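You operate a simulated robot arm through the tools that you are given. There is no shell and no other tool.

The job below is to be done with a simulated robot arm. You get a single attempt, and the scene is never put back.

## Task
Lift the pot off the lime saucer, wipe the crust away and stand it back.
Fine: wipe with the small purple cloth; cloth back; saucer and small aloe pot stay where they stand. Set down upright: small purple cloth. What is to be rubbed or washed off counts as gone when no trace of it is left.

It is judged by the outcome, as a careful person would: the job done as asked, and still so three seconds after it is handed in. It fails if anything else is knocked over, pushed out of place, dropped, spilled or broken. Flat cloth is picked up by pressing the open fingertips on it (5 to 10 N) and closing them slowly along it; thin cloth reads only 2 to 8 mm in the jaws.

## Robot
A 6-joint arm with a two-finger gripper, fixed in place. Base frame: the origin is on the floor under the middle of its stand, x ahead of it, y to its left, z up; the work surface is at about z = 890. Units: mm, rad, N and s.
It reaches about 1572 mm from its shoulder. Its first joint turns from -2.897 to 2.897 rad. Payload 2.45 kg.
The TCP is the grasp point between the finger pads, 20 mm short of the fingertips. In the tool frame z runs along the fingers and y along their closing line. The gripper opens to 140 mm; its body begins 168 mm behind the TCP.
Orientation is told as [roll, pitch, yaw] about the base's x, y, z axes, in that order, counted from this pose: with the fingers straight down and closing along the base's y, the tool's x points along the base's -x, its y along +y and its z along -z.

## Interface
- The arm moves only by the tool send_rows. Its argument "moves" is one flat list of numbers, 6 for each row, row after row: the shift along the base's x, y, z in mm, then the turn, a rotation vector about the base's x, y, z in degrees. In form: [dx, dy, dz, wx, wy, wz, dx, dy, dz, wx, wy, wz, ...]. A call has 1 to 20 rows; each row is the pose to reach, as a shift and turn from the pose commanded when the call began. "grip" is the opening in per cent of the stroke, from 0 (shut) to 100 (fully open), set as the call begins (left out, the last holds). Each row takes 0.2 s and may step no farther than 50 mm and 0.15 rad from the row before; otherwise, or with a gripper value out of range, the whole call is refused. Where a pose cannot be reached the arm comes as near as it can. A force on the tool above 40 N (or 10 N above the force at the start of the call, whichever is more), or a blocked arm, ends the call early, and 0.2 s more pass. The fingers move at their own pace (about 45 mm/s each) and stop on an object; they squeeze with about 30 N. The grip force told is the motor's: it shows also when the fingers shut on nothing. Time passes only in rows, and 0.2 s behind the last, so rows that repeat a pose let the fingers close. The reply holds the time, the measured pose of the TCP, the force on the tool along the base axes, the opening and the grip force, in the units named above and with some noise, with the torque about the TCP (base axes, N m) and any sound that the robot's microphone picked up, and new pictures: "show" is both (left out), scene, wrist or none.
- Cameras (640 x 400 px; columns grow to the right, rows downward): "scene" is fixed at [399.9, -500.5, 1651.8]; the picture's right is [0.90, -0.43, 0.00], its down [-0.26, -0.56, -0.79] and it looks along [0.34, 0.71, -0.62] (base axes); focal length 345 px, centre (320, 200). "wrist" rides on the gripper at [78, 11, -209] in the tool frame; the picture's right is [-0.14, 0.99, 0.00], its down [-0.92, -0.13, -0.37] and it looks along [-0.36, -0.05, 0.93] (tool axes); focal length 280 px, centre (320, 200). There is no depth. A picture from a camera that has moved, and an enlarged one, comes with that camera's place and axes in the base frame and with its lens.
- zoom(camera, box): a new picture of the part [left, top, right, bottom] of that camera's present view, enlarged. The clock stands still meanwhile.
- close_job(): hands the job in; it is judged then, once.

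Places have to be worked out from the pictures, the camera data and where the tool is seen. Open the gripper and draw the arm clear of the work before you hand the job in, unless the task says otherwise.

The tools are called after "Call:" as a command line: name --argument value ..., lists and objects as JSON in quotes. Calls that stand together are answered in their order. send_rows: Moves the arm, as the interface text tells. Its arguments: {"type":"object","properties":{"moves":{"type":"array"},"grip":{"type":"number"},"show":{"type":"string","enum":["both","scene","wrist","none"]}},"required":["moves"]} The other tools are called the same way: zoom (camera, box) takes an enlarged picture of a part of a camera's view; close_job () hands the job in.

At the start:

```text
time_s: 0.0
ee_pos: [855.4, 191.2, 1169.0]
tcp_rot: [0.001, 0.0, -0.001]
wrist_force: [0.5, -0.5, 0.1]
torque: [0.0, 0.0, 0.01]
width: 140.0
finger_force: 0.1
```

scene: 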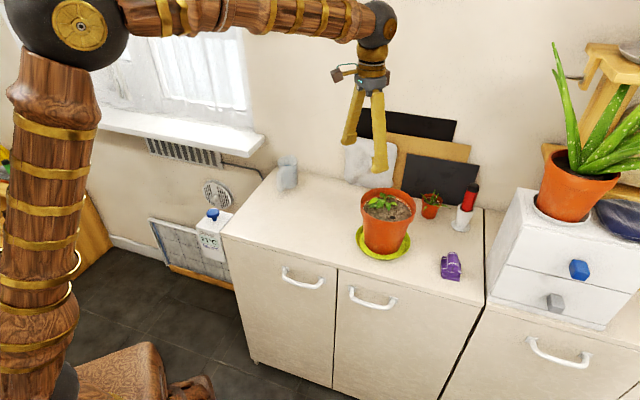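
wrist: 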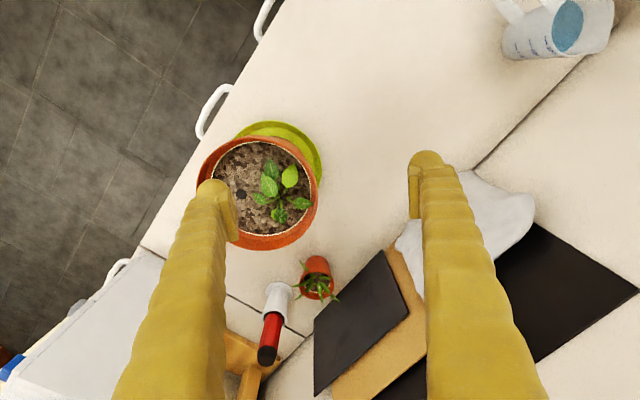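

I'll take a closer look at the pot, saucer, cloth and surroundings before moving anything.

Call:
zoom --camera "scene" --box '[330, 170, 490, 290]'

Call:
zoom --camera "wrist" --box '[180, 100, 360, 260]'

Call:
zoom --camera "scene" --box '[420, 230, 500, 290]'

```text
3.33 times, centred on (410, 230) of scene
camera zoom: at [399.9, -500.5, 1651.8], right [0.9, -0.43, 0.0], down [-0.26, -0.56, -0.79], along [0.34, 0.71, -0.62], focal length 1151 px, centre (20, 100)
```

zoom: 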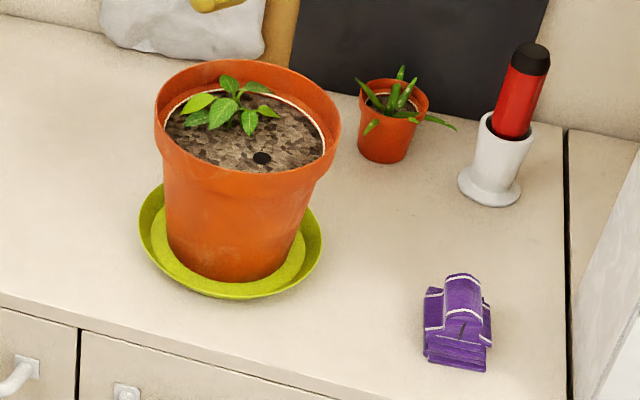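

```text
2.50 times, centred on (270, 180) of wrist
camera zoom: at [777.2, 203.4, 1377.4], right [0.14, 0.99, 0.0], down [0.92, -0.13, 0.37], along [0.36, -0.05, -0.93], focal length 701 px, centre (445, 250)
```

zoom: 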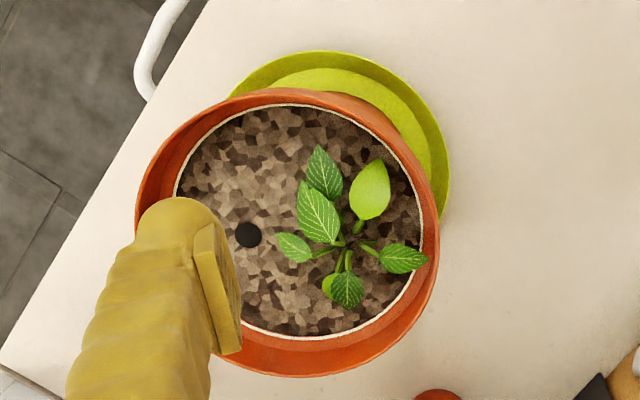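

```text
6.67 times, centred on (460, 260) of scene
camera zoom: at [399.9, -500.5, 1651.8], right [0.9, -0.43, 0.0], down [-0.26, -0.56, -0.79], along [0.34, 0.71, -0.62], focal length 2303 px, centre (-613, -200)
```

zoom: 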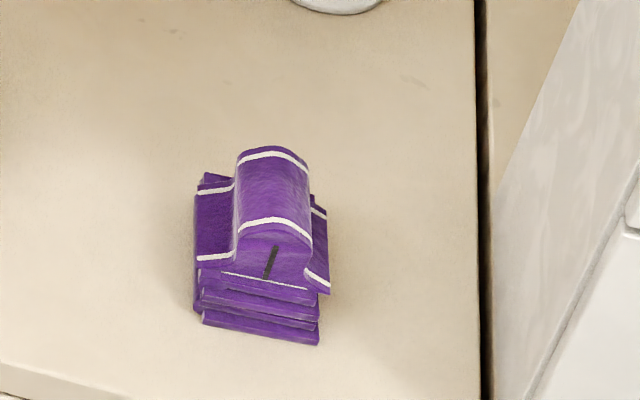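

The pot stands at about (895, 102), with its rim top near z≈1045. The rim is about 153 mm wide, more than the jaws open, but the body below it is about 125 mm. I'll grip from the side under the rim, so I retreat and pitch the fingers forward, staying well above everything.

Call:
send_rows --moves '[-20, -8, 10, 0, -7.8, 0, -45, -18, 15, 0, -15.6, 0, -70, -28, 15, 0, -23.4, 0, -95, -38, 15, 0, -31.2, 0, -120, -48, 10, 0, -39, 0, -145, -60, 5, 0, -46.8, 0, -170, -72, 0, 0, -54.6, 0, -190, -82, -10, 0, -62.4, 0, -205, -89, -20, 0, -70, 0]' --grip 100 --show "both"

```text
time_s: 2.2
ee_pos: [624.9, 37.1, 1109.9]
tcp_rot: [0.087, -1.087, -0.335]
wrist_force: [0.6, 0.1, 1.0]
torque: [-0.01, -0.02, 0.0]
width: 140.1
finger_force: 0.0
out of reach, approached as far as the arm can: row 8
stopped in row 9: the arm was blocked; the commanded pose is now the measured one
camera wrist: at [413.3, 102.9, 1137.6], right [0.31, 0.94, 0.16], down [0.06, -0.19, 0.98], along [0.95, -0.3, -0.11], focal length 280 px, centre (320, 200)
```

scene: 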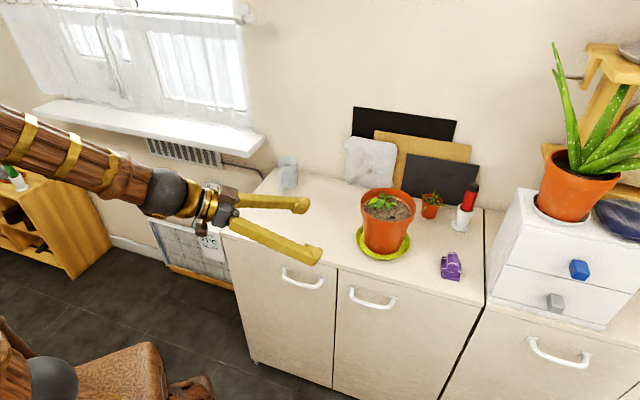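
wrist: 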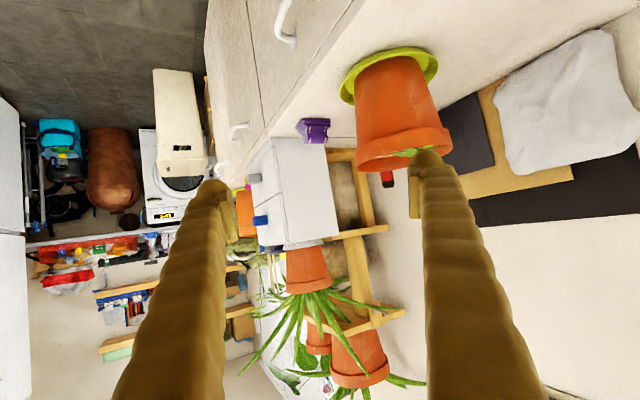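

The arm got blocked because it was folded too close to its base. I'll move outward and swing the gripper so the fingers point about 60° left of x, from in front of the counter, which keeps the wrist farther out.

Call:
send_rows --moves '[25, -5, 10, 0, 0, 0, 50, -12, 20, 0, 0, 7.9, 75, -22, 30, 0, 0, 15.8, 95, -32, 40, 0, 0, 23.7, 115, -44, 40, 0, 0, 31.6, 130, -56, 40, 0, 0, 39.5, 145, -68, 40, 0, 0, 47.4, 155, -78, 40, 0, 0, 55.3, 165, -88, 40, 0, 0, 63.2, 170, -94, 40, 0, 0, 71.1, 175, -97, 40, 0, 0, 79]' --grip 100 --show "both"

```text
time_s: 4.8
ee_pos: [907.8, -53.0, 1227.0]
tcp_rot: [0.337, -0.884, -0.106]
wrist_force: [1.5, -0.4, -1.2]
torque: [0.06, -0.06, 0.01]
width: 140.0
finger_force: 0.1
out of reach, approached as far as the arm can: row 3, 4, 5, 6, 7, 8, 9, 10
stopped in row 11: the arm was blocked; the commanded pose is now the measured one
camera wrist: at [697.2, -89.2, 1292.6], right [-0.07, 0.95, 0.31], down [0.32, -0.28, 0.91], along [0.95, 0.16, -0.28], focal length 280 px, centre (320, 200)
```

scene: 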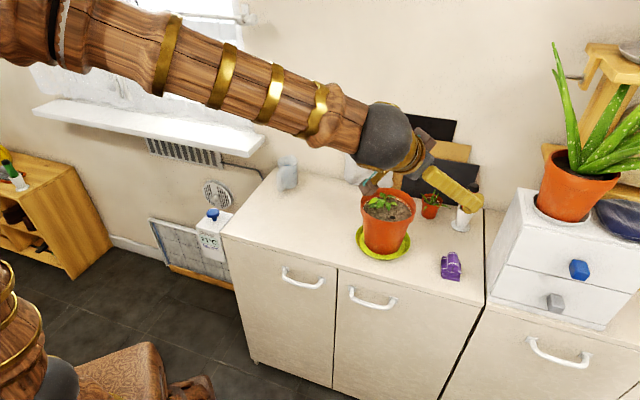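
wrist: 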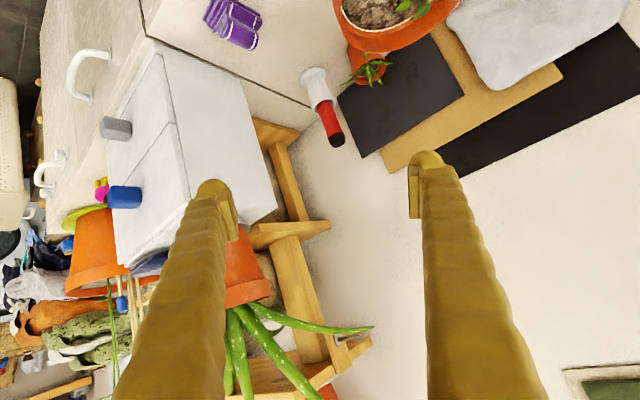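

The arm had run into its wrist singularity, with the tool lined up along the forearm. I'll bring the tool back to pointing straight down, then yaw it, then tilt sideways about the forearm axis.

Call:
send_rows --moves '[-4, -2, 0, -2.19, 7.29, -0.41, -8, -4, 0, -4.37, 14.57, -0.83, -12, -6, 0, -6.56, 21.86, -1.24, -16, -8, 0, -8.74, 29.14, -1.66, -20, -10, 0, -10.93, 36.43, -2.07, -24, -12, 0, -13.11, 43.71, -2.49, -28, -14, 0, -15.3, 51.0, -2.9]' --show "scene"

```text
time_s: 6.4
ee_pos: [873.3, -76.2, 1211.1]
tcp_rot: [0.252, -0.131, -0.005]
wrist_force: [0.5, -0.4, -1.0]
torque: [0.01, 0.0, 0.01]
width: 140.3
finger_force: 0.0
out of reach, approached as far as the arm can: row 4, 5, 6, 7
```

scene: 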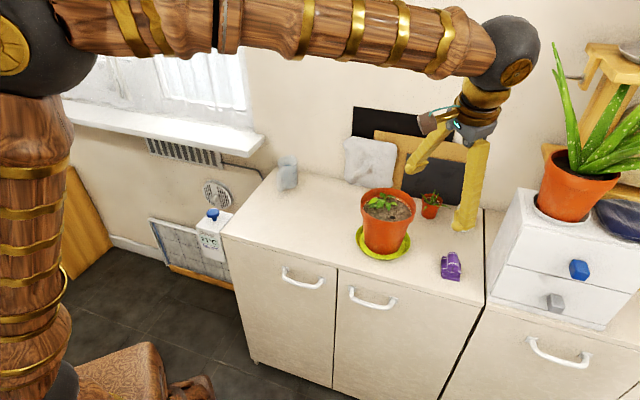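

The arm lagged behind its command. I'll hold the same command for a few rows to see whether it settles into the straight-down pose.

Call:
send_rows --moves '[0, 0, 0, 0, 0, 0, 0, 0, 0, 0, 0, 0, 0, 0, 0, 0, 0, 0]' --show "none"

```text
time_s: 7.2
ee_pos: [874.8, -76.9, 1210.4]
tcp_rot: [0.253, -0.133, -0.004]
wrist_force: [0.0, -0.6, -0.4]
torque: [0.01, -0.03, -0.01]
width: 139.9
finger_force: 0.0
```

The leftover roll of 0.252 rad (π minus 2.897) suggests a wrist joint flipped to its limit when it passed through the singularity. I'll move to free space on the left and tilt sideways off that limit, so I can swing the wrist back through to its normal side.

Call:
send_rows --moves '[-29, 37, 1, 6, 0.3, 1.1, -59, 74, 1, 10, 0.6, 2.2, -89, 111, 2, 14, 0.9, 3.3, -118, 148, 2, 17, 1.2, 4.4, -148, 185, 3, 20, 1.5, 5.5, -178, 222, 3, 23, 1.8, 6.6, -208, 259, 4, 26, 2.1, 7.7, -238, 296, 4, 28, 2.4, 8.8, -267, 333, 5, 29.9, 2.6, 9.9]' --show "both"

```text
time_s: 9.2
ee_pos: [607.8, 256.5, 1214.4]
tcp_rot: [0.777, -0.115, 0.107]
wrist_force: [0.2, -0.2, 0.4]
torque: [0.01, 0.06, 0.01]
width: 139.9
finger_force: 0.1
camera wrist: at [526.3, 108.3, 1360.0], right [-0.02, 0.71, 0.71], down [0.93, -0.25, 0.28], along [0.37, 0.66, -0.65], focal length 280 px, centre (320, 200)
```

scene: 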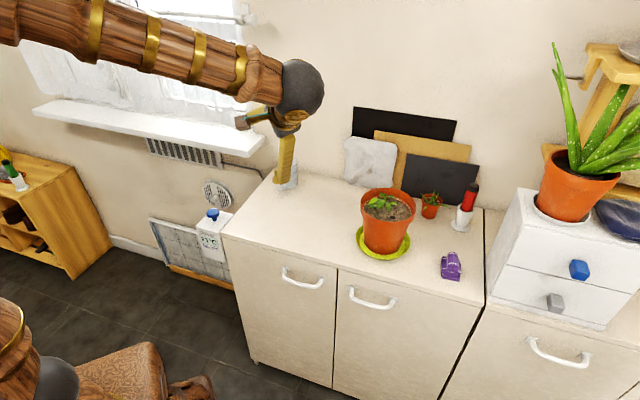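
wrist: 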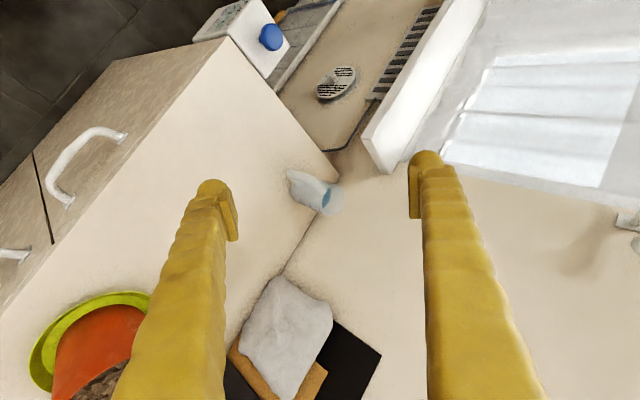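

The arm now reaches what I command. The wrist centre is about (606, 38, 1434), with the forearm sloping about 23° down. Next I roll the tool about the forearm until it points fully left.

Call:
send_rows --moves '[9.5, 23, 25.8, 6.43, 0.41, -2.74, 20.2, 42.4, 53.9, 12.87, 0.81, -5.47, 32, 58, 83.8, 19.3, 1.22, -8.21, 44.6, 69.6, 115.3, 25.7, 1.62, -10.95, 57.9, 77, 147.6, 32.2, 2.03, -13.7, 71.7, 80, 180.5, 38.6, 2.44, -16.4]' --show "scene"

```text
time_s: 10.6
ee_pos: [678.7, 335.7, 1398.3]
tcp_rot: [1.447, -0.021, -0.238]
wrist_force: [0.2, 0.4, -0.3]
torque: [0.0, -0.01, 0.03]
width: 140.2
finger_force: 0.0
```

scene: 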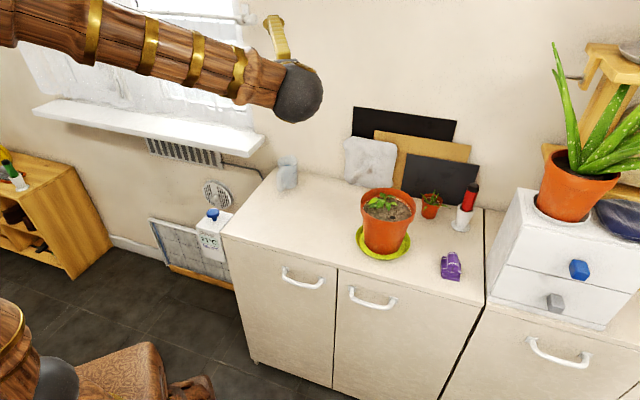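

Before swinging through the forearm line, I need its exact direction, so I'll zoom in on the forearm in the scene view.

Call:
zoom --camera "scene" --box '[0, 0, 340, 212]'

```text
1.88 times, centred on (170, 106) of scene
camera zoom: at [399.9, -500.5, 1651.8], right [0.9, -0.43, 0.0], down [-0.26, -0.56, -0.79], along [0.34, 0.71, -0.62], focal length 650 px, centre (602, 377)
```

zoom: 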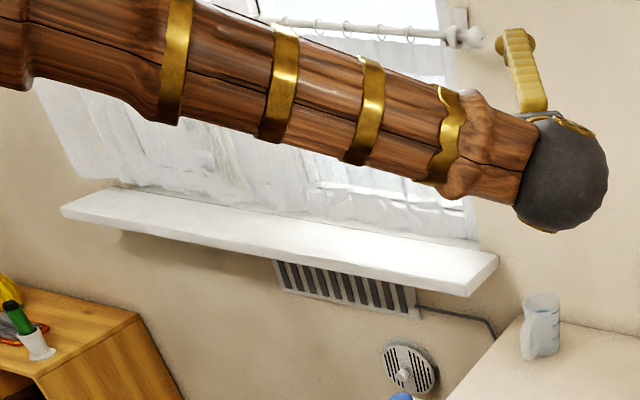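

The forearm slopes about 25.8° down. I'll swing the tool across it in one plane, rotating about the wrist centre and straddling the aligned direction, to bring the wrist back to its normal branch.

Call:
send_rows --moves '[34.4, -13.3, -16.5, -3.27, -0.06, -6.75, 67.1, -31.5, -32.1, -6.53, -0.13, -13.5, 97.4, -54.3, -46.6, -9.8, -0.19, -20.26, 124.7, -81.3, -59.6, -13.06, -0.25, -27.01, 148.7, -112, -70.9, -16.33, -0.32, -33.76, 168.9, -145.9, -80.3, -19.6, -0.38, -40.51, 184.9, -182.4, -87.7, -22.86, -0.44, -47.26, 196.5, -220.8, -93, -26.13, -0.5, -54.02, 203.5, -260.7, -96, -29.39, -0.57, -60.77, 205.7, -301.2, -96.7, -32.66, -0.63, -67.52, 203.2, -341.6, -95.1, -35.93, -0.69, -74.27, 196, -381.3, -91.2, -39.19, -0.76, -81.02, 184.1, -419.6, -85.1, -42.46, -0.82, -87.78, 167.8, -455.8, -76.9, -45.72, -0.88, -94.53]' --show "scene"

```text
time_s: 13.6
ee_pos: [847.2, -118.9, 1319.8]
tcp_rot: [1.088, -0.646, -1.843]
wrist_force: [-0.8, 0.4, 0.3]
torque: [0.02, -0.02, 0.05]
width: 139.9
finger_force: 0.2
```

scene: 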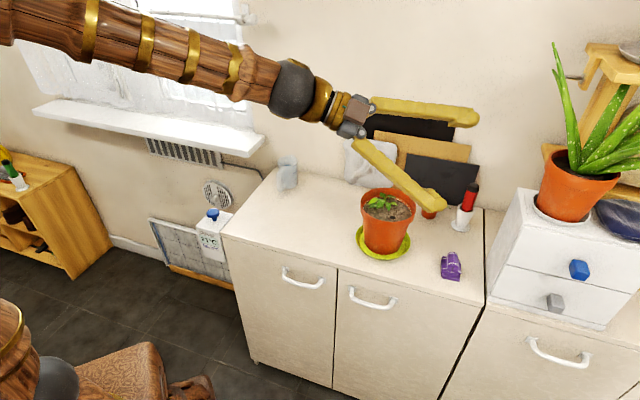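

The wrist crossed cleanly with no limits hit. Now I roll about the forearm so the tool swings from pointing right to pointing down.

Call:
send_rows --moves '[-9.9, 1.3, -20.2, 6.74, 0.41, -3.26, -19.6, 5.4, -39.9, 13.48, 0.83, -6.53, -29.3, 12.5, -58.9, 20.22, 1.24, -9.79, -38.6, 22.3, -76.8, 26.96, 1.65, -13.06, -47.4, 34.5, -93.5, 33.7, 2.06, -16.32, -55.5, 49.2, -108.4, 40.44, 2.48, -19.58, -62.9, 65.9, -121.4, 47.18, 2.89, -22.85, -69.3, 84.5, -132.4, 53.92, 3.3, -26.11, -74.6, 104.4, -141, 60.66, 3.71, -29.38, -78.9, 125.6, -147.1, 67.4, 4.13, -32.64, -82, 147.6, -150.7, 74.13, 4.54, -35.9, -83.8, 169.9, -151.7, 80.87, 4.95, -39.17]' --show "both"

```text
time_s: 16.2
ee_pos: [762.5, 50.3, 1168.9]
tcp_rot: [0.236, 0.482, -2.58]
wrist_force: [-0.2, -0.4, -0.1]
torque: [0.01, -0.02, 0.0]
width: 139.9
finger_force: 0.1
camera wrist: at [719.0, 68.7, 1386.5], right [0.32, -0.94, 0.14], down [-0.93, -0.34, -0.14], along [0.18, -0.09, -0.98], focal length 280 px, centre (320, 200)
```

scene: 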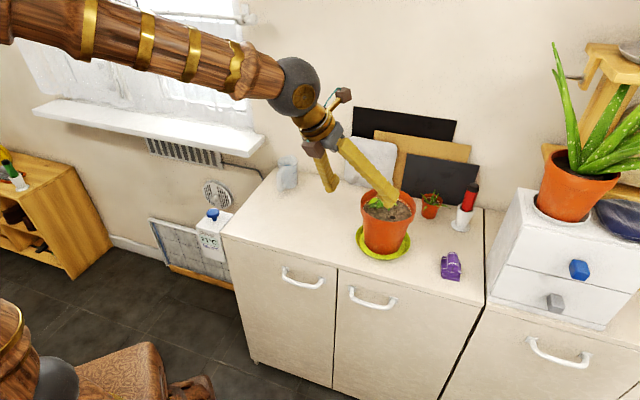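
wrist: 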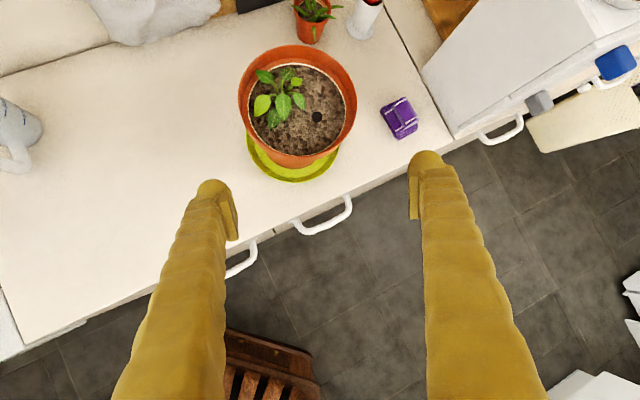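

The wrist is back on its normal branch, with the camera now on the far side of the tool. I go directly to a side-approach pose in front of the pot: fingers pointing +y and 20° below horizontal, jaws closing along x, camera on top.

Call:
send_rows --moves '[13, -20, 0, 4.38, -1.32, 6.53, 26, -40, 0, 8.75, -2.63, 13.07, 40, -60, 0, 13.13, -3.95, 19.6, 53, -80, 0, 17.5, -5.26, 26.14, 66, -100, 0, 21.88, -6.58, 32.67, 80, -120, 0, 26.25, -7.89, 39.2, 93, -135, -27, 30.63, -9.21, 45.74, 106, -150, -54, 35.0, -10.52, 52.27, 120, -150, -81, 39.38, -11.84, 58.81, 133, -150, -108, 43.75, -13.15, 65.34]' --show "both"

```text
time_s: 18.4
ee_pos: [895.0, -100.6, 1060.9]
tcp_rot: [0.016, 1.222, -1.554]
wrist_force: [-0.6, -0.6, -0.6]
torque: [-0.19, -0.01, -0.06]
width: 140.2
finger_force: 0.0
camera wrist: at [905.9, -269.5, 1204.0], right [0.99, -0.04, -0.12], down [-0.12, -0.66, -0.74], along [-0.05, 0.75, -0.66], focal length 280 px, centre (320, 200)
```

scene: 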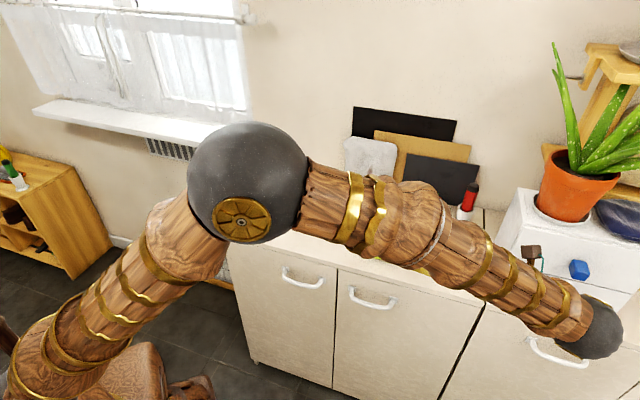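
wrist: 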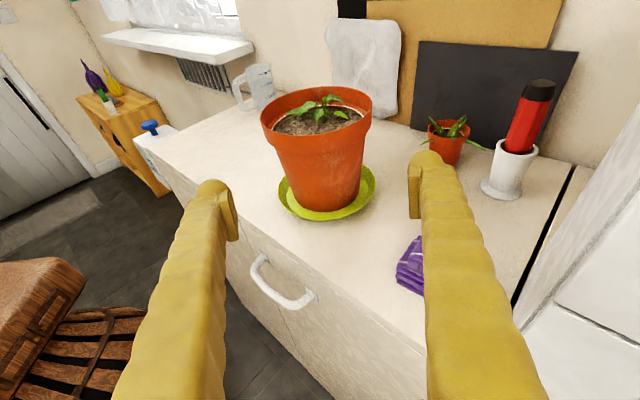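

Good clear view from in front with the camera on top. I'll zoom in on the pot to measure its axis, its rim and the saucer.

Call:
zoom --camera "wrist" --box '[240, 70, 400, 230]'

Call:
zoom --camera "wrist" --box '[380, 90, 580, 310]'

```text
2.50 times, centred on (320, 150) of wrist
camera zoom: at [905.9, -269.5, 1204.0], right [0.99, -0.04, -0.12], down [-0.12, -0.66, -0.74], along [-0.05, 0.75, -0.66], focal length 701 px, centre (320, 325)
```

zoom: 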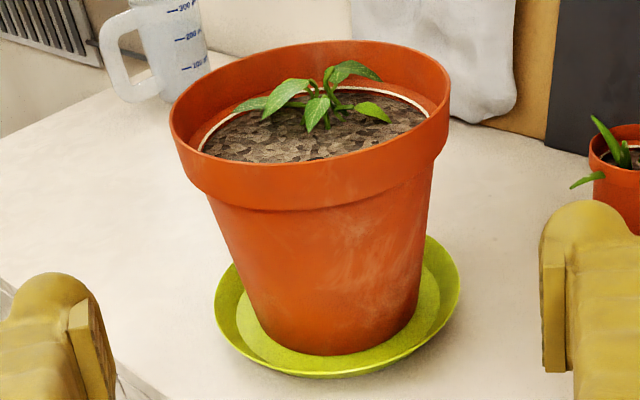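

```text
1.82 times, centred on (480, 200) of wrist
camera zoom: at [905.9, -269.5, 1204.0], right [0.99, -0.04, -0.12], down [-0.12, -0.66, -0.74], along [-0.05, 0.75, -0.66], focal length 510 px, centre (29, 200)
```

zoom: 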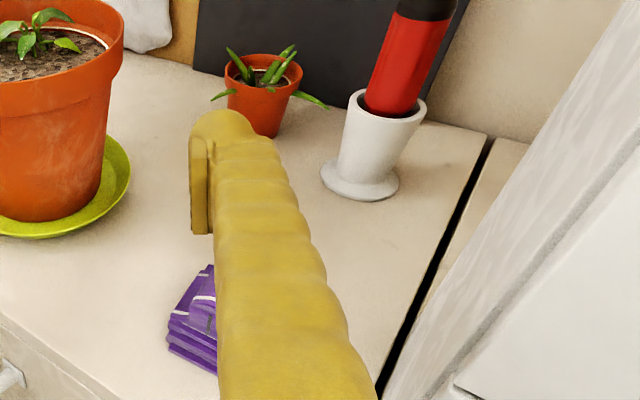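

I'll take a tighter zoom on the rim band to fix how far down it reaches.

Call:
zoom --camera "wrist" --box '[255, 80, 335, 160]'

Call:
zoom --camera "wrist" --box '[310, 80, 390, 160]'

```text
5.00 times, centred on (295, 120) of wrist
camera zoom: at [905.9, -269.5, 1204.0], right [0.99, -0.04, -0.12], down [-0.12, -0.66, -0.74], along [-0.05, 0.75, -0.66], focal length 1402 px, centre (445, 600)
```

zoom: 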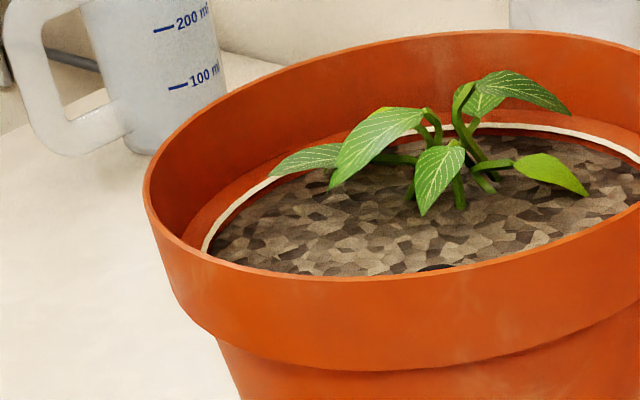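

```text
5.00 times, centred on (350, 120) of wrist
camera zoom: at [905.9, -269.5, 1204.0], right [0.99, -0.04, -0.12], down [-0.12, -0.66, -0.74], along [-0.05, 0.75, -0.66], focal length 1402 px, centre (170, 600)
```

zoom: 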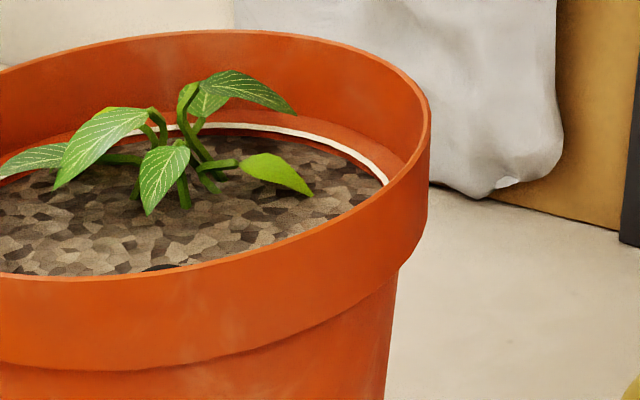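

The pot axis is at about (896.5, 103), rim top z≈1046 and rim bottom z≈1018. The body is about 134 mm wide at z=1002 and tapers downward. I'll level the fingers to nearly horizontal at z≈985 in front of the pot.

Call:
send_rows --moves '[0.5, 5, -16, 4.5, 0, 0, 1, 12, -36, 9, 0, 0, 1.5, 20, -56, 13.5, 0, 0, 1.5, 30, -75.5, 18, 0, 0, 1.5, 30, -75.5, 18, 0, 0]' --grip 100 --show "both"

```text
time_s: 19.6
ee_pos: [896.4, -68.8, 984.0]
tcp_rot: [0.092, 1.535, -1.479]
wrist_force: [0.2, 0.2, 0.0]
torque: [0.04, -0.01, 0.02]
width: 140.0
finger_force: 0.1
camera wrist: at [905.8, -274.9, 1068.4], right [0.99, -0.01, -0.13], down [-0.13, -0.4, -0.91], along [-0.05, 0.92, -0.4], focal length 280 px, centre (320, 200)
```

scene: 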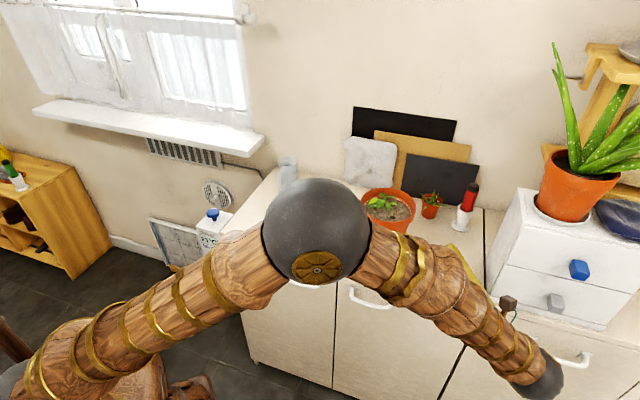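
wrist: 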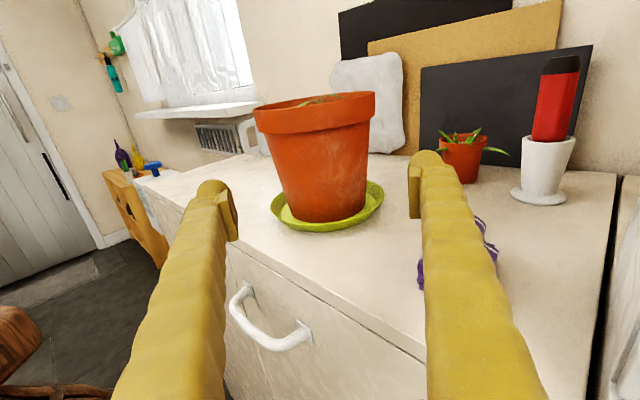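

Level and in line with the pot. I'll zoom to check the side-to-side centring against the fingers before sliding in.

Call:
zoom --camera "wrist" --box '[240, 80, 400, 240]'

```text
2.50 times, centred on (320, 160) of wrist
camera zoom: at [905.8, -274.9, 1068.4], right [0.99, -0.01, -0.13], down [-0.13, -0.4, -0.91], along [-0.05, 0.92, -0.4], focal length 701 px, centre (320, 300)
```

zoom: 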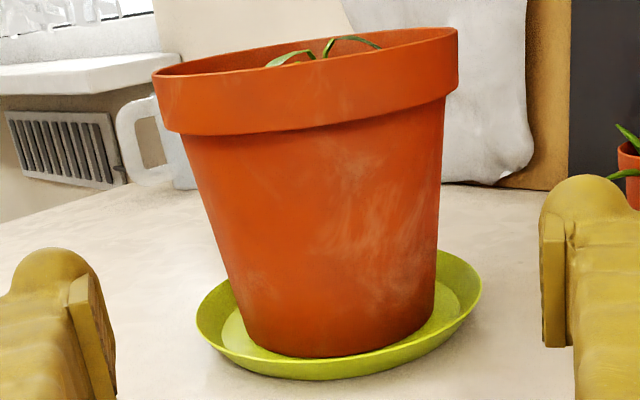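

I'll zoom further on each side edge so the centring is good to about a millimetre.

Call:
zoom --camera "wrist" --box '[250, 120, 314, 160]'

Call:
zoom --camera "wrist" --box '[320, 100, 384, 140]'

Call:
zoom --camera "wrist" --box '[180, 140, 460, 260]'

```text
10.00 times, centred on (282, 140) of wrist
camera zoom: at [905.8, -274.9, 1068.4], right [0.99, -0.01, -0.13], down [-0.13, -0.4, -0.91], along [-0.05, 0.92, -0.4], focal length 2804 px, centre (700, 800)
```

zoom: 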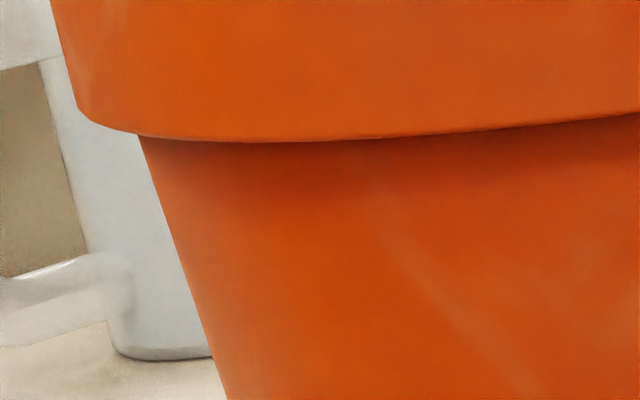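

```text
10.00 times, centred on (352, 120) of wrist
camera zoom: at [905.8, -274.9, 1068.4], right [0.99, -0.01, -0.13], down [-0.13, -0.4, -0.91], along [-0.05, 0.92, -0.4], focal length 2804 px, centre (0, 1000)
```

zoom: 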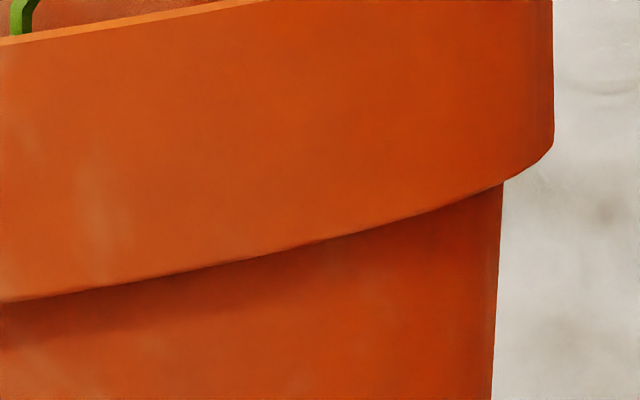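

```text
2.29 times, centred on (320, 200) of wrist
camera zoom: at [905.8, -274.9, 1068.4], right [0.99, -0.01, -0.13], down [-0.13, -0.4, -0.91], along [-0.05, 0.92, -0.4], focal length 641 px, centre (320, 200)
```

zoom: 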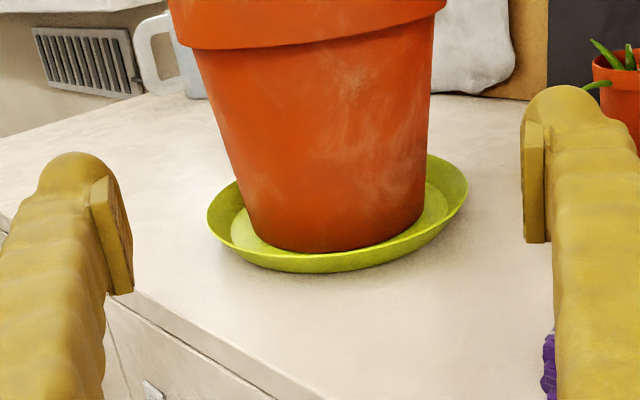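

The pot axis is x≈895.9, and the body at z≈984 is about 132 mm wide, leaving roughly 4 mm clearance each side. I lower to z=972 and slide the open jaws in most of the way, watching the force.

Call:
send_rows --moves '[-0.5, 0, -12, 0, 0, 0, -0.5, 30, -12, 0, 0, 0, -0.5, 60, -12, 0, 0, 0, -0.5, 90, -12, 0, 0, 0, -0.5, 120, -12, 0, 0, 0]' --grip 100 --show "wrist"

```text
time_s: 20.8
ee_pos: [896.6, 50.0, 972.6]
tcp_rot: [0.086, 1.536, -1.483]
wrist_force: [0.3, -0.3, 0.4]
torque: [0.01, 0.02, 0.0]
width: 139.9
finger_force: 0.1
camera wrist: at [905.4, -155.7, 1056.7], right [0.99, -0.01, -0.13], down [-0.13, -0.4, -0.91], along [-0.05, 0.92, -0.4], focal length 280 px, centre (320, 200)
```

wrist: 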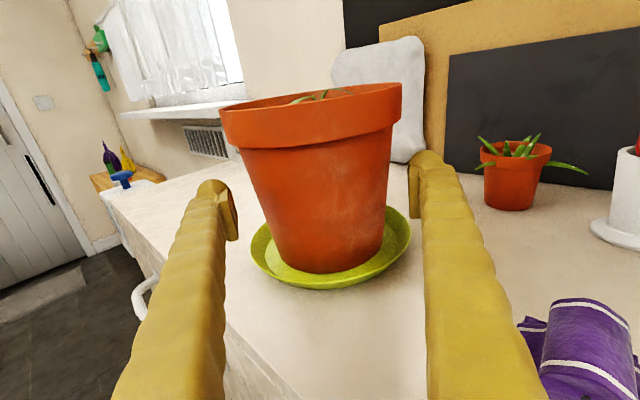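

No contact yet. I'll zoom on the gaps on both sides before finishing the slide.

Call:
zoom --camera "wrist" --box '[180, 120, 460, 295]'

```text
2.29 times, centred on (320, 208) of wrist
camera zoom: at [905.4, -155.7, 1056.7], right [0.99, -0.01, -0.13], down [-0.13, -0.4, -0.91], along [-0.05, 0.92, -0.4], focal length 641 px, centre (320, 183)
```

zoom: 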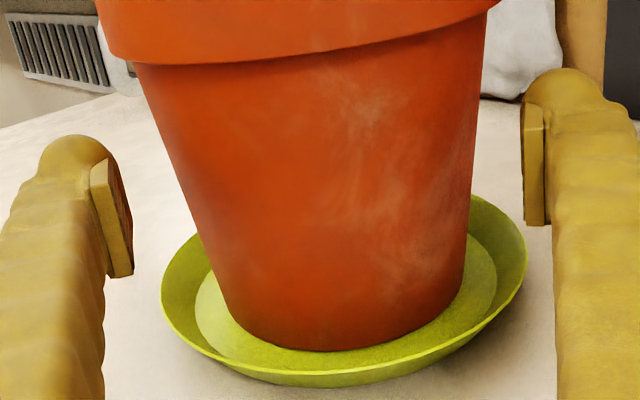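

Gaps look even, with the centre at x≈896. I slide the rest of the way to y≈103.

Call:
send_rows --moves '[-0.3, 14, 0, 0, 0, 0, -0.3, 28, 0, 0, 0, 0, -0.3, 42, 0, 0, 0, 0, -0.3, 54, 0, 0, 0, 0]' --grip 100 --show "wrist"

```text
time_s: 21.8
ee_pos: [895.9, 104.2, 970.3]
tcp_rot: [0.093, 1.536, -1.48]
wrist_force: [-0.7, 0.0, 0.5]
torque: [-0.01, 0.01, -0.01]
width: 140.0
finger_force: 0.0
camera wrist: at [905.9, -101.7, 1055.8], right [0.99, -0.01, -0.13], down [-0.13, -0.4, -0.91], along [-0.05, 0.92, -0.4], focal length 280 px, centre (320, 200)
```

wrist: 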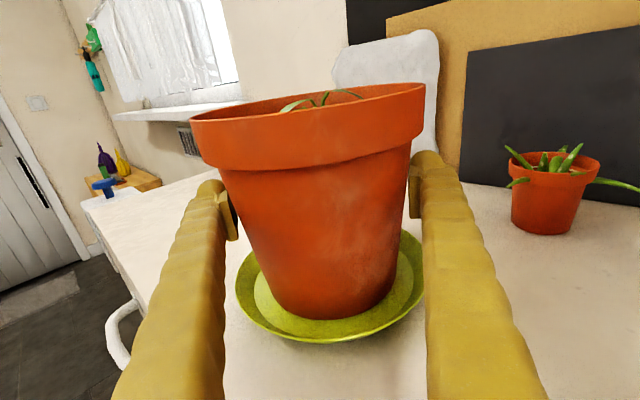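

The pads flank the body with no contact. Closing now to grip it.

Call:
send_rows --moves '[0, 0, 0, 0, 0, 0, 0, 0, 0, 0, 0, 0, 0, 0, 0, 0, 0, 0, 0, 0, 0, 0, 0, 0]' --grip 70 --show "wrist"

```text
time_s: 22.8
ee_pos: [896.1, 104.3, 971.0]
tcp_rot: [0.083, 1.535, -1.488]
wrist_force: [0.6, 0.3, 0.7]
torque: [0.1, 0.13, -0.04]
width: 136.7
finger_force: 29.7
camera wrist: at [905.8, -101.9, 1055.9], right [0.99, -0.01, -0.13], down [-0.13, -0.4, -0.91], along [-0.05, 0.92, -0.4], focal length 280 px, centre (320, 200)
```

wrist: 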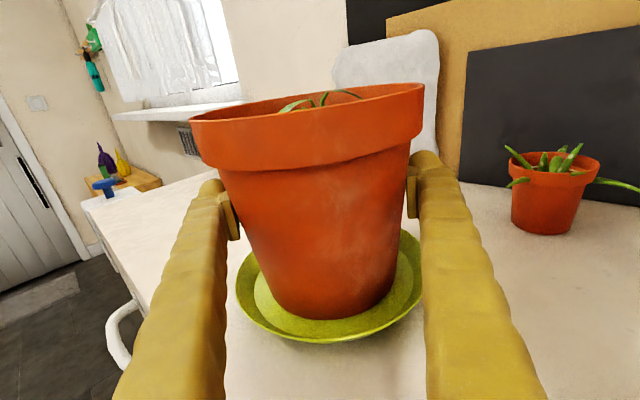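

Gripped at 136.7 mm with 30 N. I lift a few millimetres straight up and check the load.

Call:
send_rows --moves '[0, 0, 2, 0, 0, 0, 0, 0, 5, 0, 0, 0, 0, 0, 10, 0, 0, 0, 0, 0, 15, 0, 0, 0, 0, 0, 15, 0, 0, 0]' --show "wrist"

```text
time_s: 24.0
ee_pos: [896.2, 104.1, 986.2]
tcp_rot: [0.085, 1.535, -1.487]
wrist_force: [0.4, 0.6, 0.5]
torque: [-0.01, -0.01, 0.0]
width: 139.8
finger_force: 29.9
camera wrist: at [905.9, -101.6, 1070.6], right [0.99, -0.01, -0.13], down [-0.13, -0.4, -0.91], along [-0.05, 0.92, -0.4], focal length 280 px, centre (320, 200)
```

wrist: 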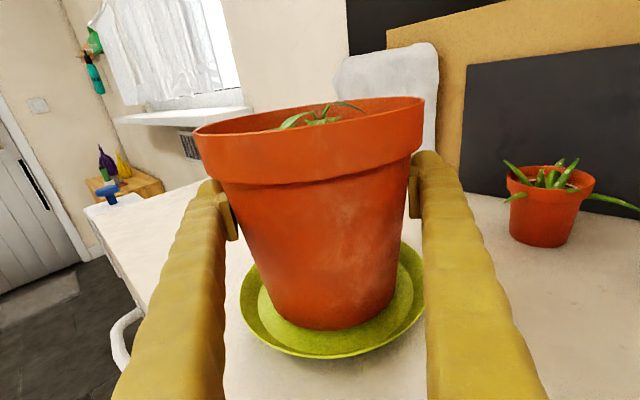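

The pads slid up the taper (width now 139.8) with almost no load on the wrist, so the pot probably didn't lift. I'll zoom to see.

Call:
zoom --camera "wrist" --box '[180, 80, 460, 255]'

Call:
zoom --camera "wrist" --box '[220, 220, 450, 365]'

Call:
zoom --camera "scene" --box '[300, 130, 540, 290]'

```text
2.29 times, centred on (320, 168) of wrist
camera zoom: at [905.9, -101.6, 1070.6], right [0.99, -0.01, -0.13], down [-0.13, -0.4, -0.91], along [-0.05, 0.92, -0.4], focal length 641 px, centre (320, 274)
```

zoom: 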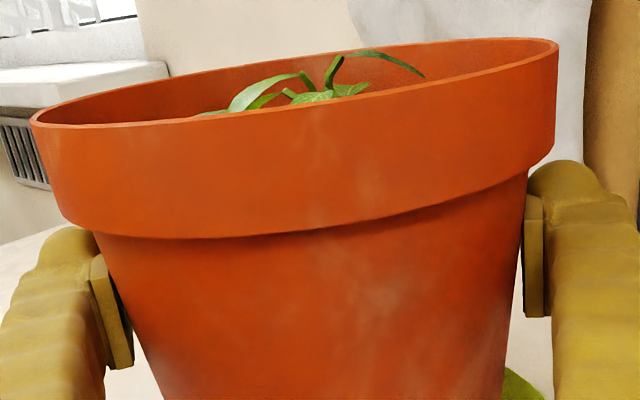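

```text
2.76 times, centred on (335, 292) of wrist
camera zoom: at [905.9, -101.6, 1070.6], right [0.99, -0.01, -0.13], down [-0.13, -0.4, -0.91], along [-0.05, 0.92, -0.4], focal length 774 px, centre (279, -55)
```

zoom: 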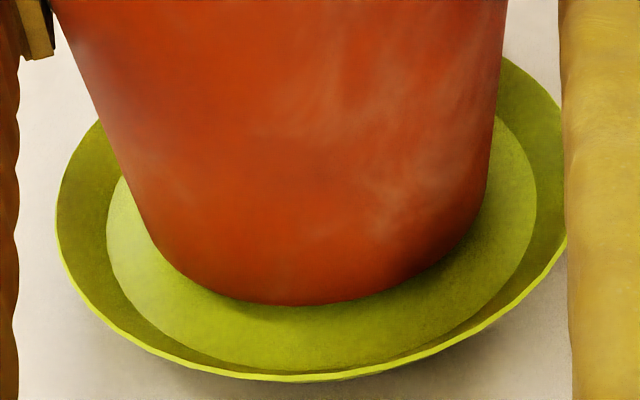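

```text
2.50 times, centred on (420, 210) of scene
camera zoom: at [399.9, -500.5, 1651.8], right [0.9, -0.43, 0.0], down [-0.26, -0.56, -0.79], along [0.34, 0.71, -0.62], focal length 864 px, centre (70, 175)
```

zoom: 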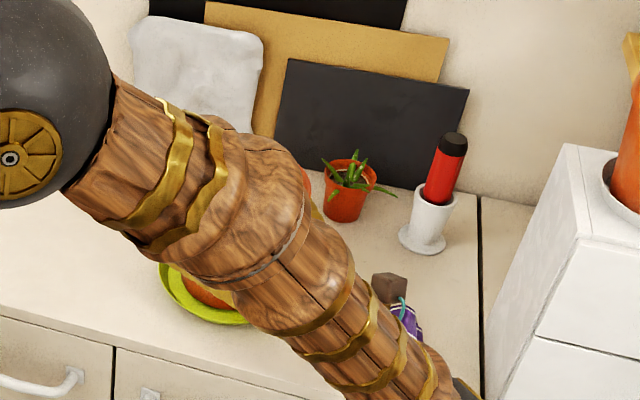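

The pads slid up to just below the rim overhang, and the pot didn't rise. The rim ledge overhangs the body by about 7 mm, so I raise the fingers slowly until the ledge rests on them and carries the weight.

Call:
send_rows --moves '[0, 0, 3, 0, 0, 0, 0, 0, 6, 0, 0, 0, 0, 0, 9, 0, 0, 0, 0, 0, 12, 0, 0, 0]' --show "wrist"

```text
time_s: 25.0
ee_pos: [896.4, 103.5, 998.5]
tcp_rot: [0.074, 1.536, -1.501]
wrist_force: [-0.5, 0.7, -10.5]
torque: [0.04, 0.01, 0.02]
width: 139.3
finger_force: 30.0
camera wrist: at [906.3, -101.3, 1083.8], right [0.99, -0.01, -0.14], down [-0.13, -0.4, -0.91], along [-0.05, 0.92, -0.4], focal length 280 px, centre (320, 200)
```

wrist: 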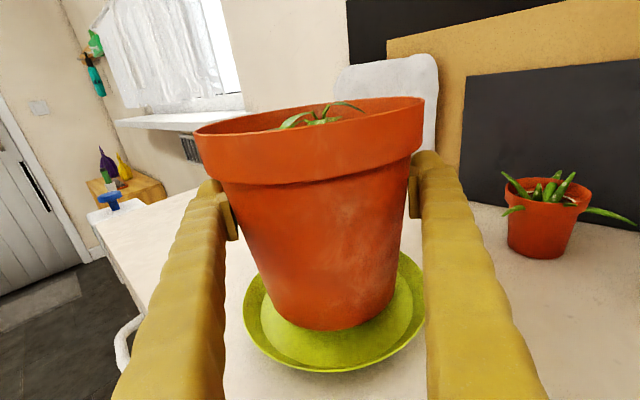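

The wrist now reads about 10.5 N down and the pot moved with the gripper. I'll check the base of the pot against the saucer.

Call:
zoom --camera "wrist" --box '[220, 230, 450, 375]'

Call:
zoom --camera "wrist" --box '[180, 80, 460, 255]'

```text
2.76 times, centred on (335, 302) of wrist
camera zoom: at [906.3, -101.3, 1083.8], right [0.99, -0.01, -0.14], down [-0.13, -0.4, -0.91], along [-0.05, 0.92, -0.4], focal length 774 px, centre (279, -83)
```

zoom: 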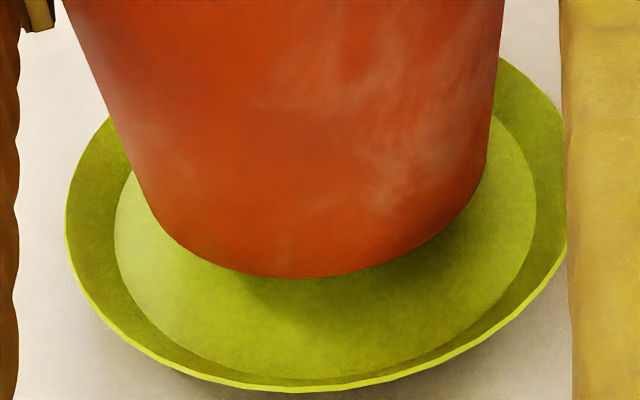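

```text
2.29 times, centred on (320, 168) of wrist
camera zoom: at [906.3, -101.3, 1083.8], right [0.99, -0.01, -0.14], down [-0.13, -0.4, -0.91], along [-0.05, 0.92, -0.4], focal length 641 px, centre (320, 274)
```

zoom: 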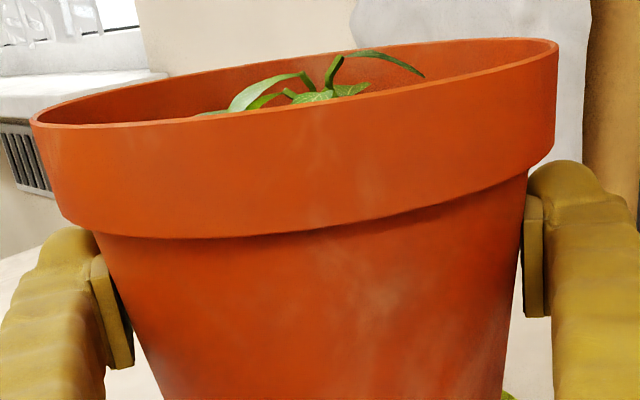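

The pot hangs level with the ledge on the fingers, about 1.07 kg, and it rests on the saucer when the TCP is at z≈986. I raise it 60 mm more and carry it left along the counter to clear space near (730, 270).

Call:
send_rows --moves '[0, 0, 5, 0, 0, 0, 0, 0, 15, 0, 0, 0, 0, 0, 28, 0, 0, 0, 0, 0, 42, 0, 0, 0, 0, 0, 54, 0, 0, 0, 0, 0, 60, 0, 0, 0, -5, 5, 60, 0, 0, 0, -17, 17, 60, 0, 0, 0, -33, 33, 60, 0, 0, 0, -51, 51, 60, 0, 0, 0, -69, 69, 60, 0, 0, 0, -87, 87, 60, 0, 0, 0, -105, 105, 60, 0, 0, 0, -123, 123, 60, 0, 0, 0, -140, 140, 60, 0, 0, 0, -153, 153, 60, 0, 0, 0, -162, 162, 60, 0, 0, 0, -166, 166, 60, 0, 0, 0]' --show "both"

```text
time_s: 28.8
ee_pos: [732.1, 270.4, 1060.0]
tcp_rot: [0.096, 1.535, -1.478]
wrist_force: [0.1, 0.1, -11.1]
torque: [0.01, -0.03, 0.01]
width: 139.9
finger_force: 30.0
camera wrist: at [741.2, 64.9, 1143.6], right [0.99, -0.01, -0.13], down [-0.13, -0.4, -0.91], along [-0.05, 0.92, -0.4], focal length 280 px, centre (320, 200)
```

scene: 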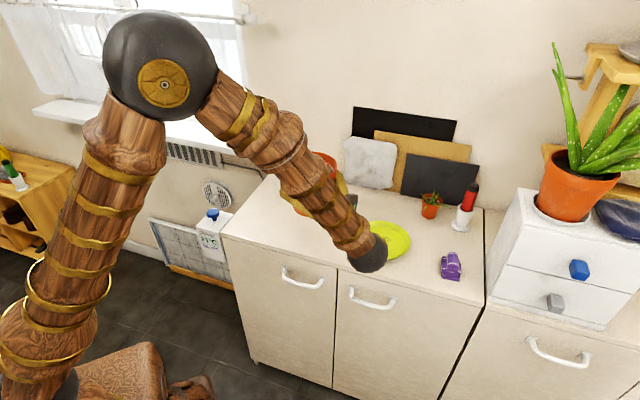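
wrist: 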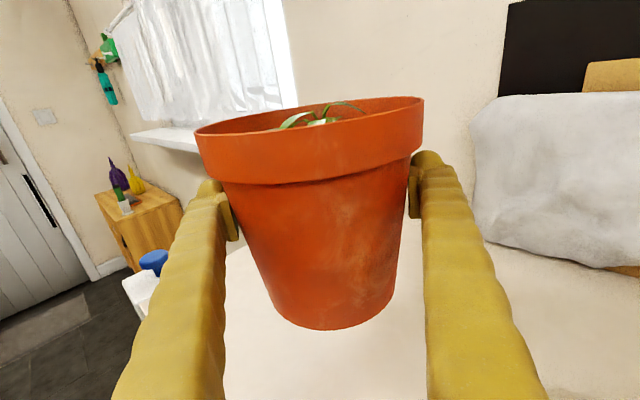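

The pot rode over steadily. I'll check the bare saucer for the crust, and the spot under the pot.

Call:
zoom --camera "scene" --box '[340, 200, 440, 275]'

Call:
zoom --camera "wrist" --box '[180, 200, 500, 400]'

```text
5.33 times, centred on (390, 238) of scene
camera zoom: at [399.9, -500.5, 1651.8], right [0.9, -0.43, 0.0], down [-0.26, -0.56, -0.79], along [0.34, 0.71, -0.62], focal length 1842 px, centre (-53, 0)
```

zoom: 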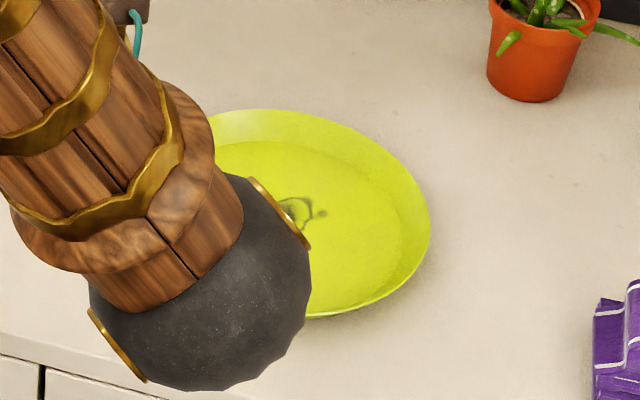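

```text
2.00 times, centred on (340, 300) of wrist
camera zoom: at [741.2, 64.9, 1143.6], right [0.99, -0.01, -0.13], down [-0.13, -0.4, -0.91], along [-0.05, 0.92, -0.4], focal length 561 px, centre (280, 0)
```

zoom: 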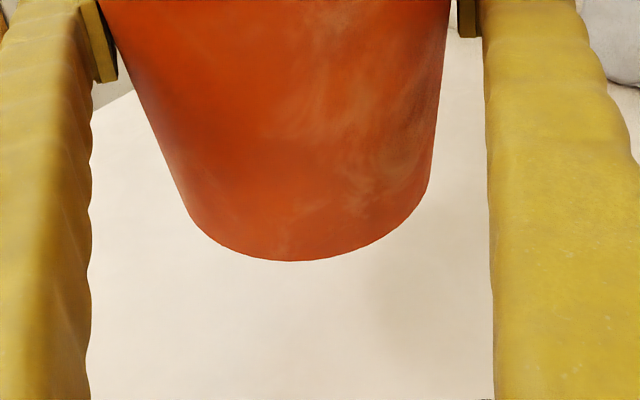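

There is a dark crust ring in the middle of the saucer. I lower the pot towards the bare counter, slowing near contact.

Call:
send_rows --moves '[0, 0, -5, 0, 0, 0, 0, 0, -15, 0, 0, 0, 0, 0, -28, 0, 0, 0, 0, 0, -41, 0, 0, 0, 0, 0, -52, 0, 0, 0, 0, 0, -60, 0, 0, 0, 0, 0, -65, 0, 0, 0, 0, 0, -68, 0, 0, 0]' --show "none"

Call:
send_rows --moves '[0, 0, -2, 0, 0, 0, 0, 0, -4, 0, 0, 0, 0, 0, -6, 0, 0, 0]' --show "wrist"

```text
time_s: 30.6
ee_pos: [731.0, 270.0, 990.9]
tcp_rot: [0.086, 1.535, -1.485]
wrist_force: [-0.5, -0.8, -11.0]
torque: [-0.01, -0.03, 0.02]
width: 139.5
finger_force: 30.0
```

```text
time_s: 31.4
ee_pos: [730.6, 271.9, 984.8]
tcp_rot: [0.075, 1.536, -1.496]
wrist_force: [-0.4, -0.9, -9.9]
torque: [0.03, -0.01, -0.04]
width: 139.3
finger_force: 30.0
camera wrist: at [739.8, 65.1, 1069.8], right [0.99, -0.01, -0.13], down [-0.13, -0.4, -0.91], along [-0.05, 0.92, -0.4], focal length 280 px, centre (320, 200)
```

wrist: 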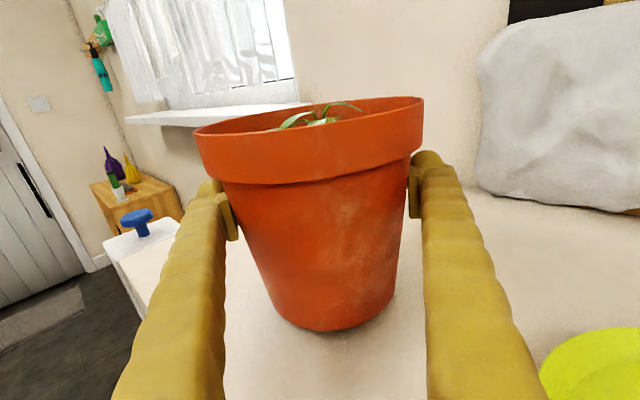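

Still carrying about 10 N at z≈985, so there is a little further to go. I keep lowering in 1 mm steps.

Call:
send_rows --moves '[0, 0, -1, 0, 0, 0, 0, 0, -2, 0, 0, 0, 0, 0, -3, 0, 0, 0]' --show "none"

Call:
send_rows --moves '[0, 0, -1, 0, 0, 0, 0, 0, -2, 0, 0, 0]' --show "wrist"

```text
time_s: 32.2
ee_pos: [731.0, 270.3, 981.1]
tcp_rot: [0.08, 1.535, -1.493]
wrist_force: [0.8, -0.2, -11.3]
torque: [-0.03, 0.02, 0.0]
width: 139.7
finger_force: 29.8
```

```text
time_s: 32.8
ee_pos: [731.3, 271.1, 979.0]
tcp_rot: [0.082, 1.535, -1.488]
wrist_force: [0.0, -0.1, -10.3]
torque: [-0.02, -0.02, -0.02]
width: 139.8
finger_force: 29.8
camera wrist: at [740.3, 64.8, 1064.2], right [0.99, -0.01, -0.13], down [-0.13, -0.4, -0.91], along [-0.05, 0.92, -0.4], focal length 280 px, centre (320, 200)
```

wrist: 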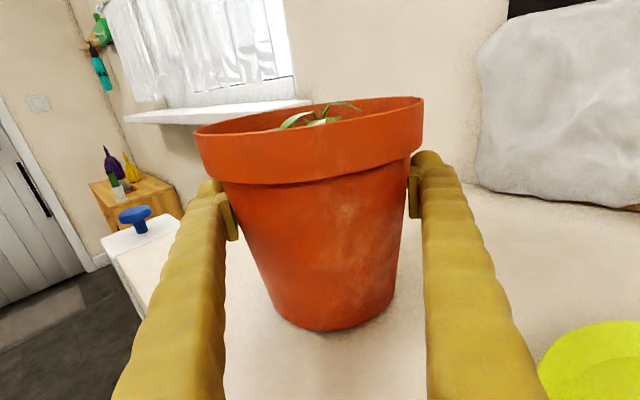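

It still hangs, with the contact shadow almost closed. A few more 1 mm steps.

Call:
send_rows --moves '[0, 0, -1, 0, 0, 0, 0, 0, -1, 0, 0, 0]' --show "none"

Call:
send_rows --moves '[0, 0, -1, 0, 0, 0, 0, 0, -2, 0, 0, 0]' --show "none"

Call:
send_rows --moves '[0, 0, -1, 0, 0, 0, 0, 0, -2, 0, 0, 0]' --show "wrist"

```text
time_s: 33.4
ee_pos: [730.7, 270.9, 979.1]
tcp_rot: [0.08, 1.535, -1.49]
wrist_force: [0.4, 0.6, -9.8]
torque: [0.0, -0.01, -0.01]
width: 139.6
finger_force: 30.2
```

```text
time_s: 34.0
ee_pos: [731.4, 270.6, 977.1]
tcp_rot: [0.096, 1.535, -1.479]
wrist_force: [-1.8, -0.8, -3.3]
torque: [0.34, 0.06, 0.09]
width: 139.3
finger_force: 29.9
```

```text
time_s: 34.6
ee_pos: [730.9, 269.3, 975.8]
tcp_rot: [0.126, 1.537, -1.448]
wrist_force: [-1.0, -9.8, 16.4]
torque: [0.51, -0.04, 0.0]
width: 139.7
finger_force: 30.0
camera wrist: at [739.7, 64.0, 1060.6], right [0.99, -0.01, -0.13], down [-0.12, -0.4, -0.91], along [-0.05, 0.92, -0.4], focal length 280 px, centre (320, 200)
```

wrist: 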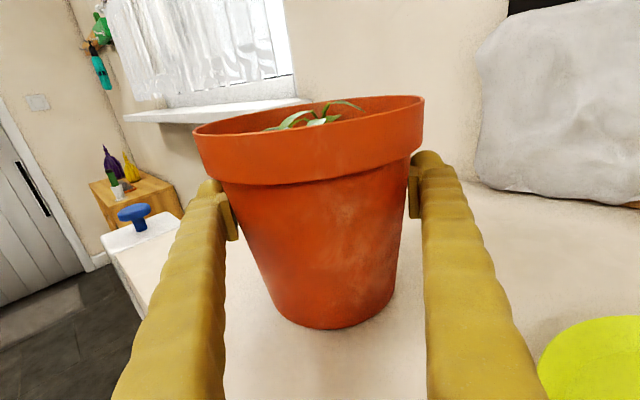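

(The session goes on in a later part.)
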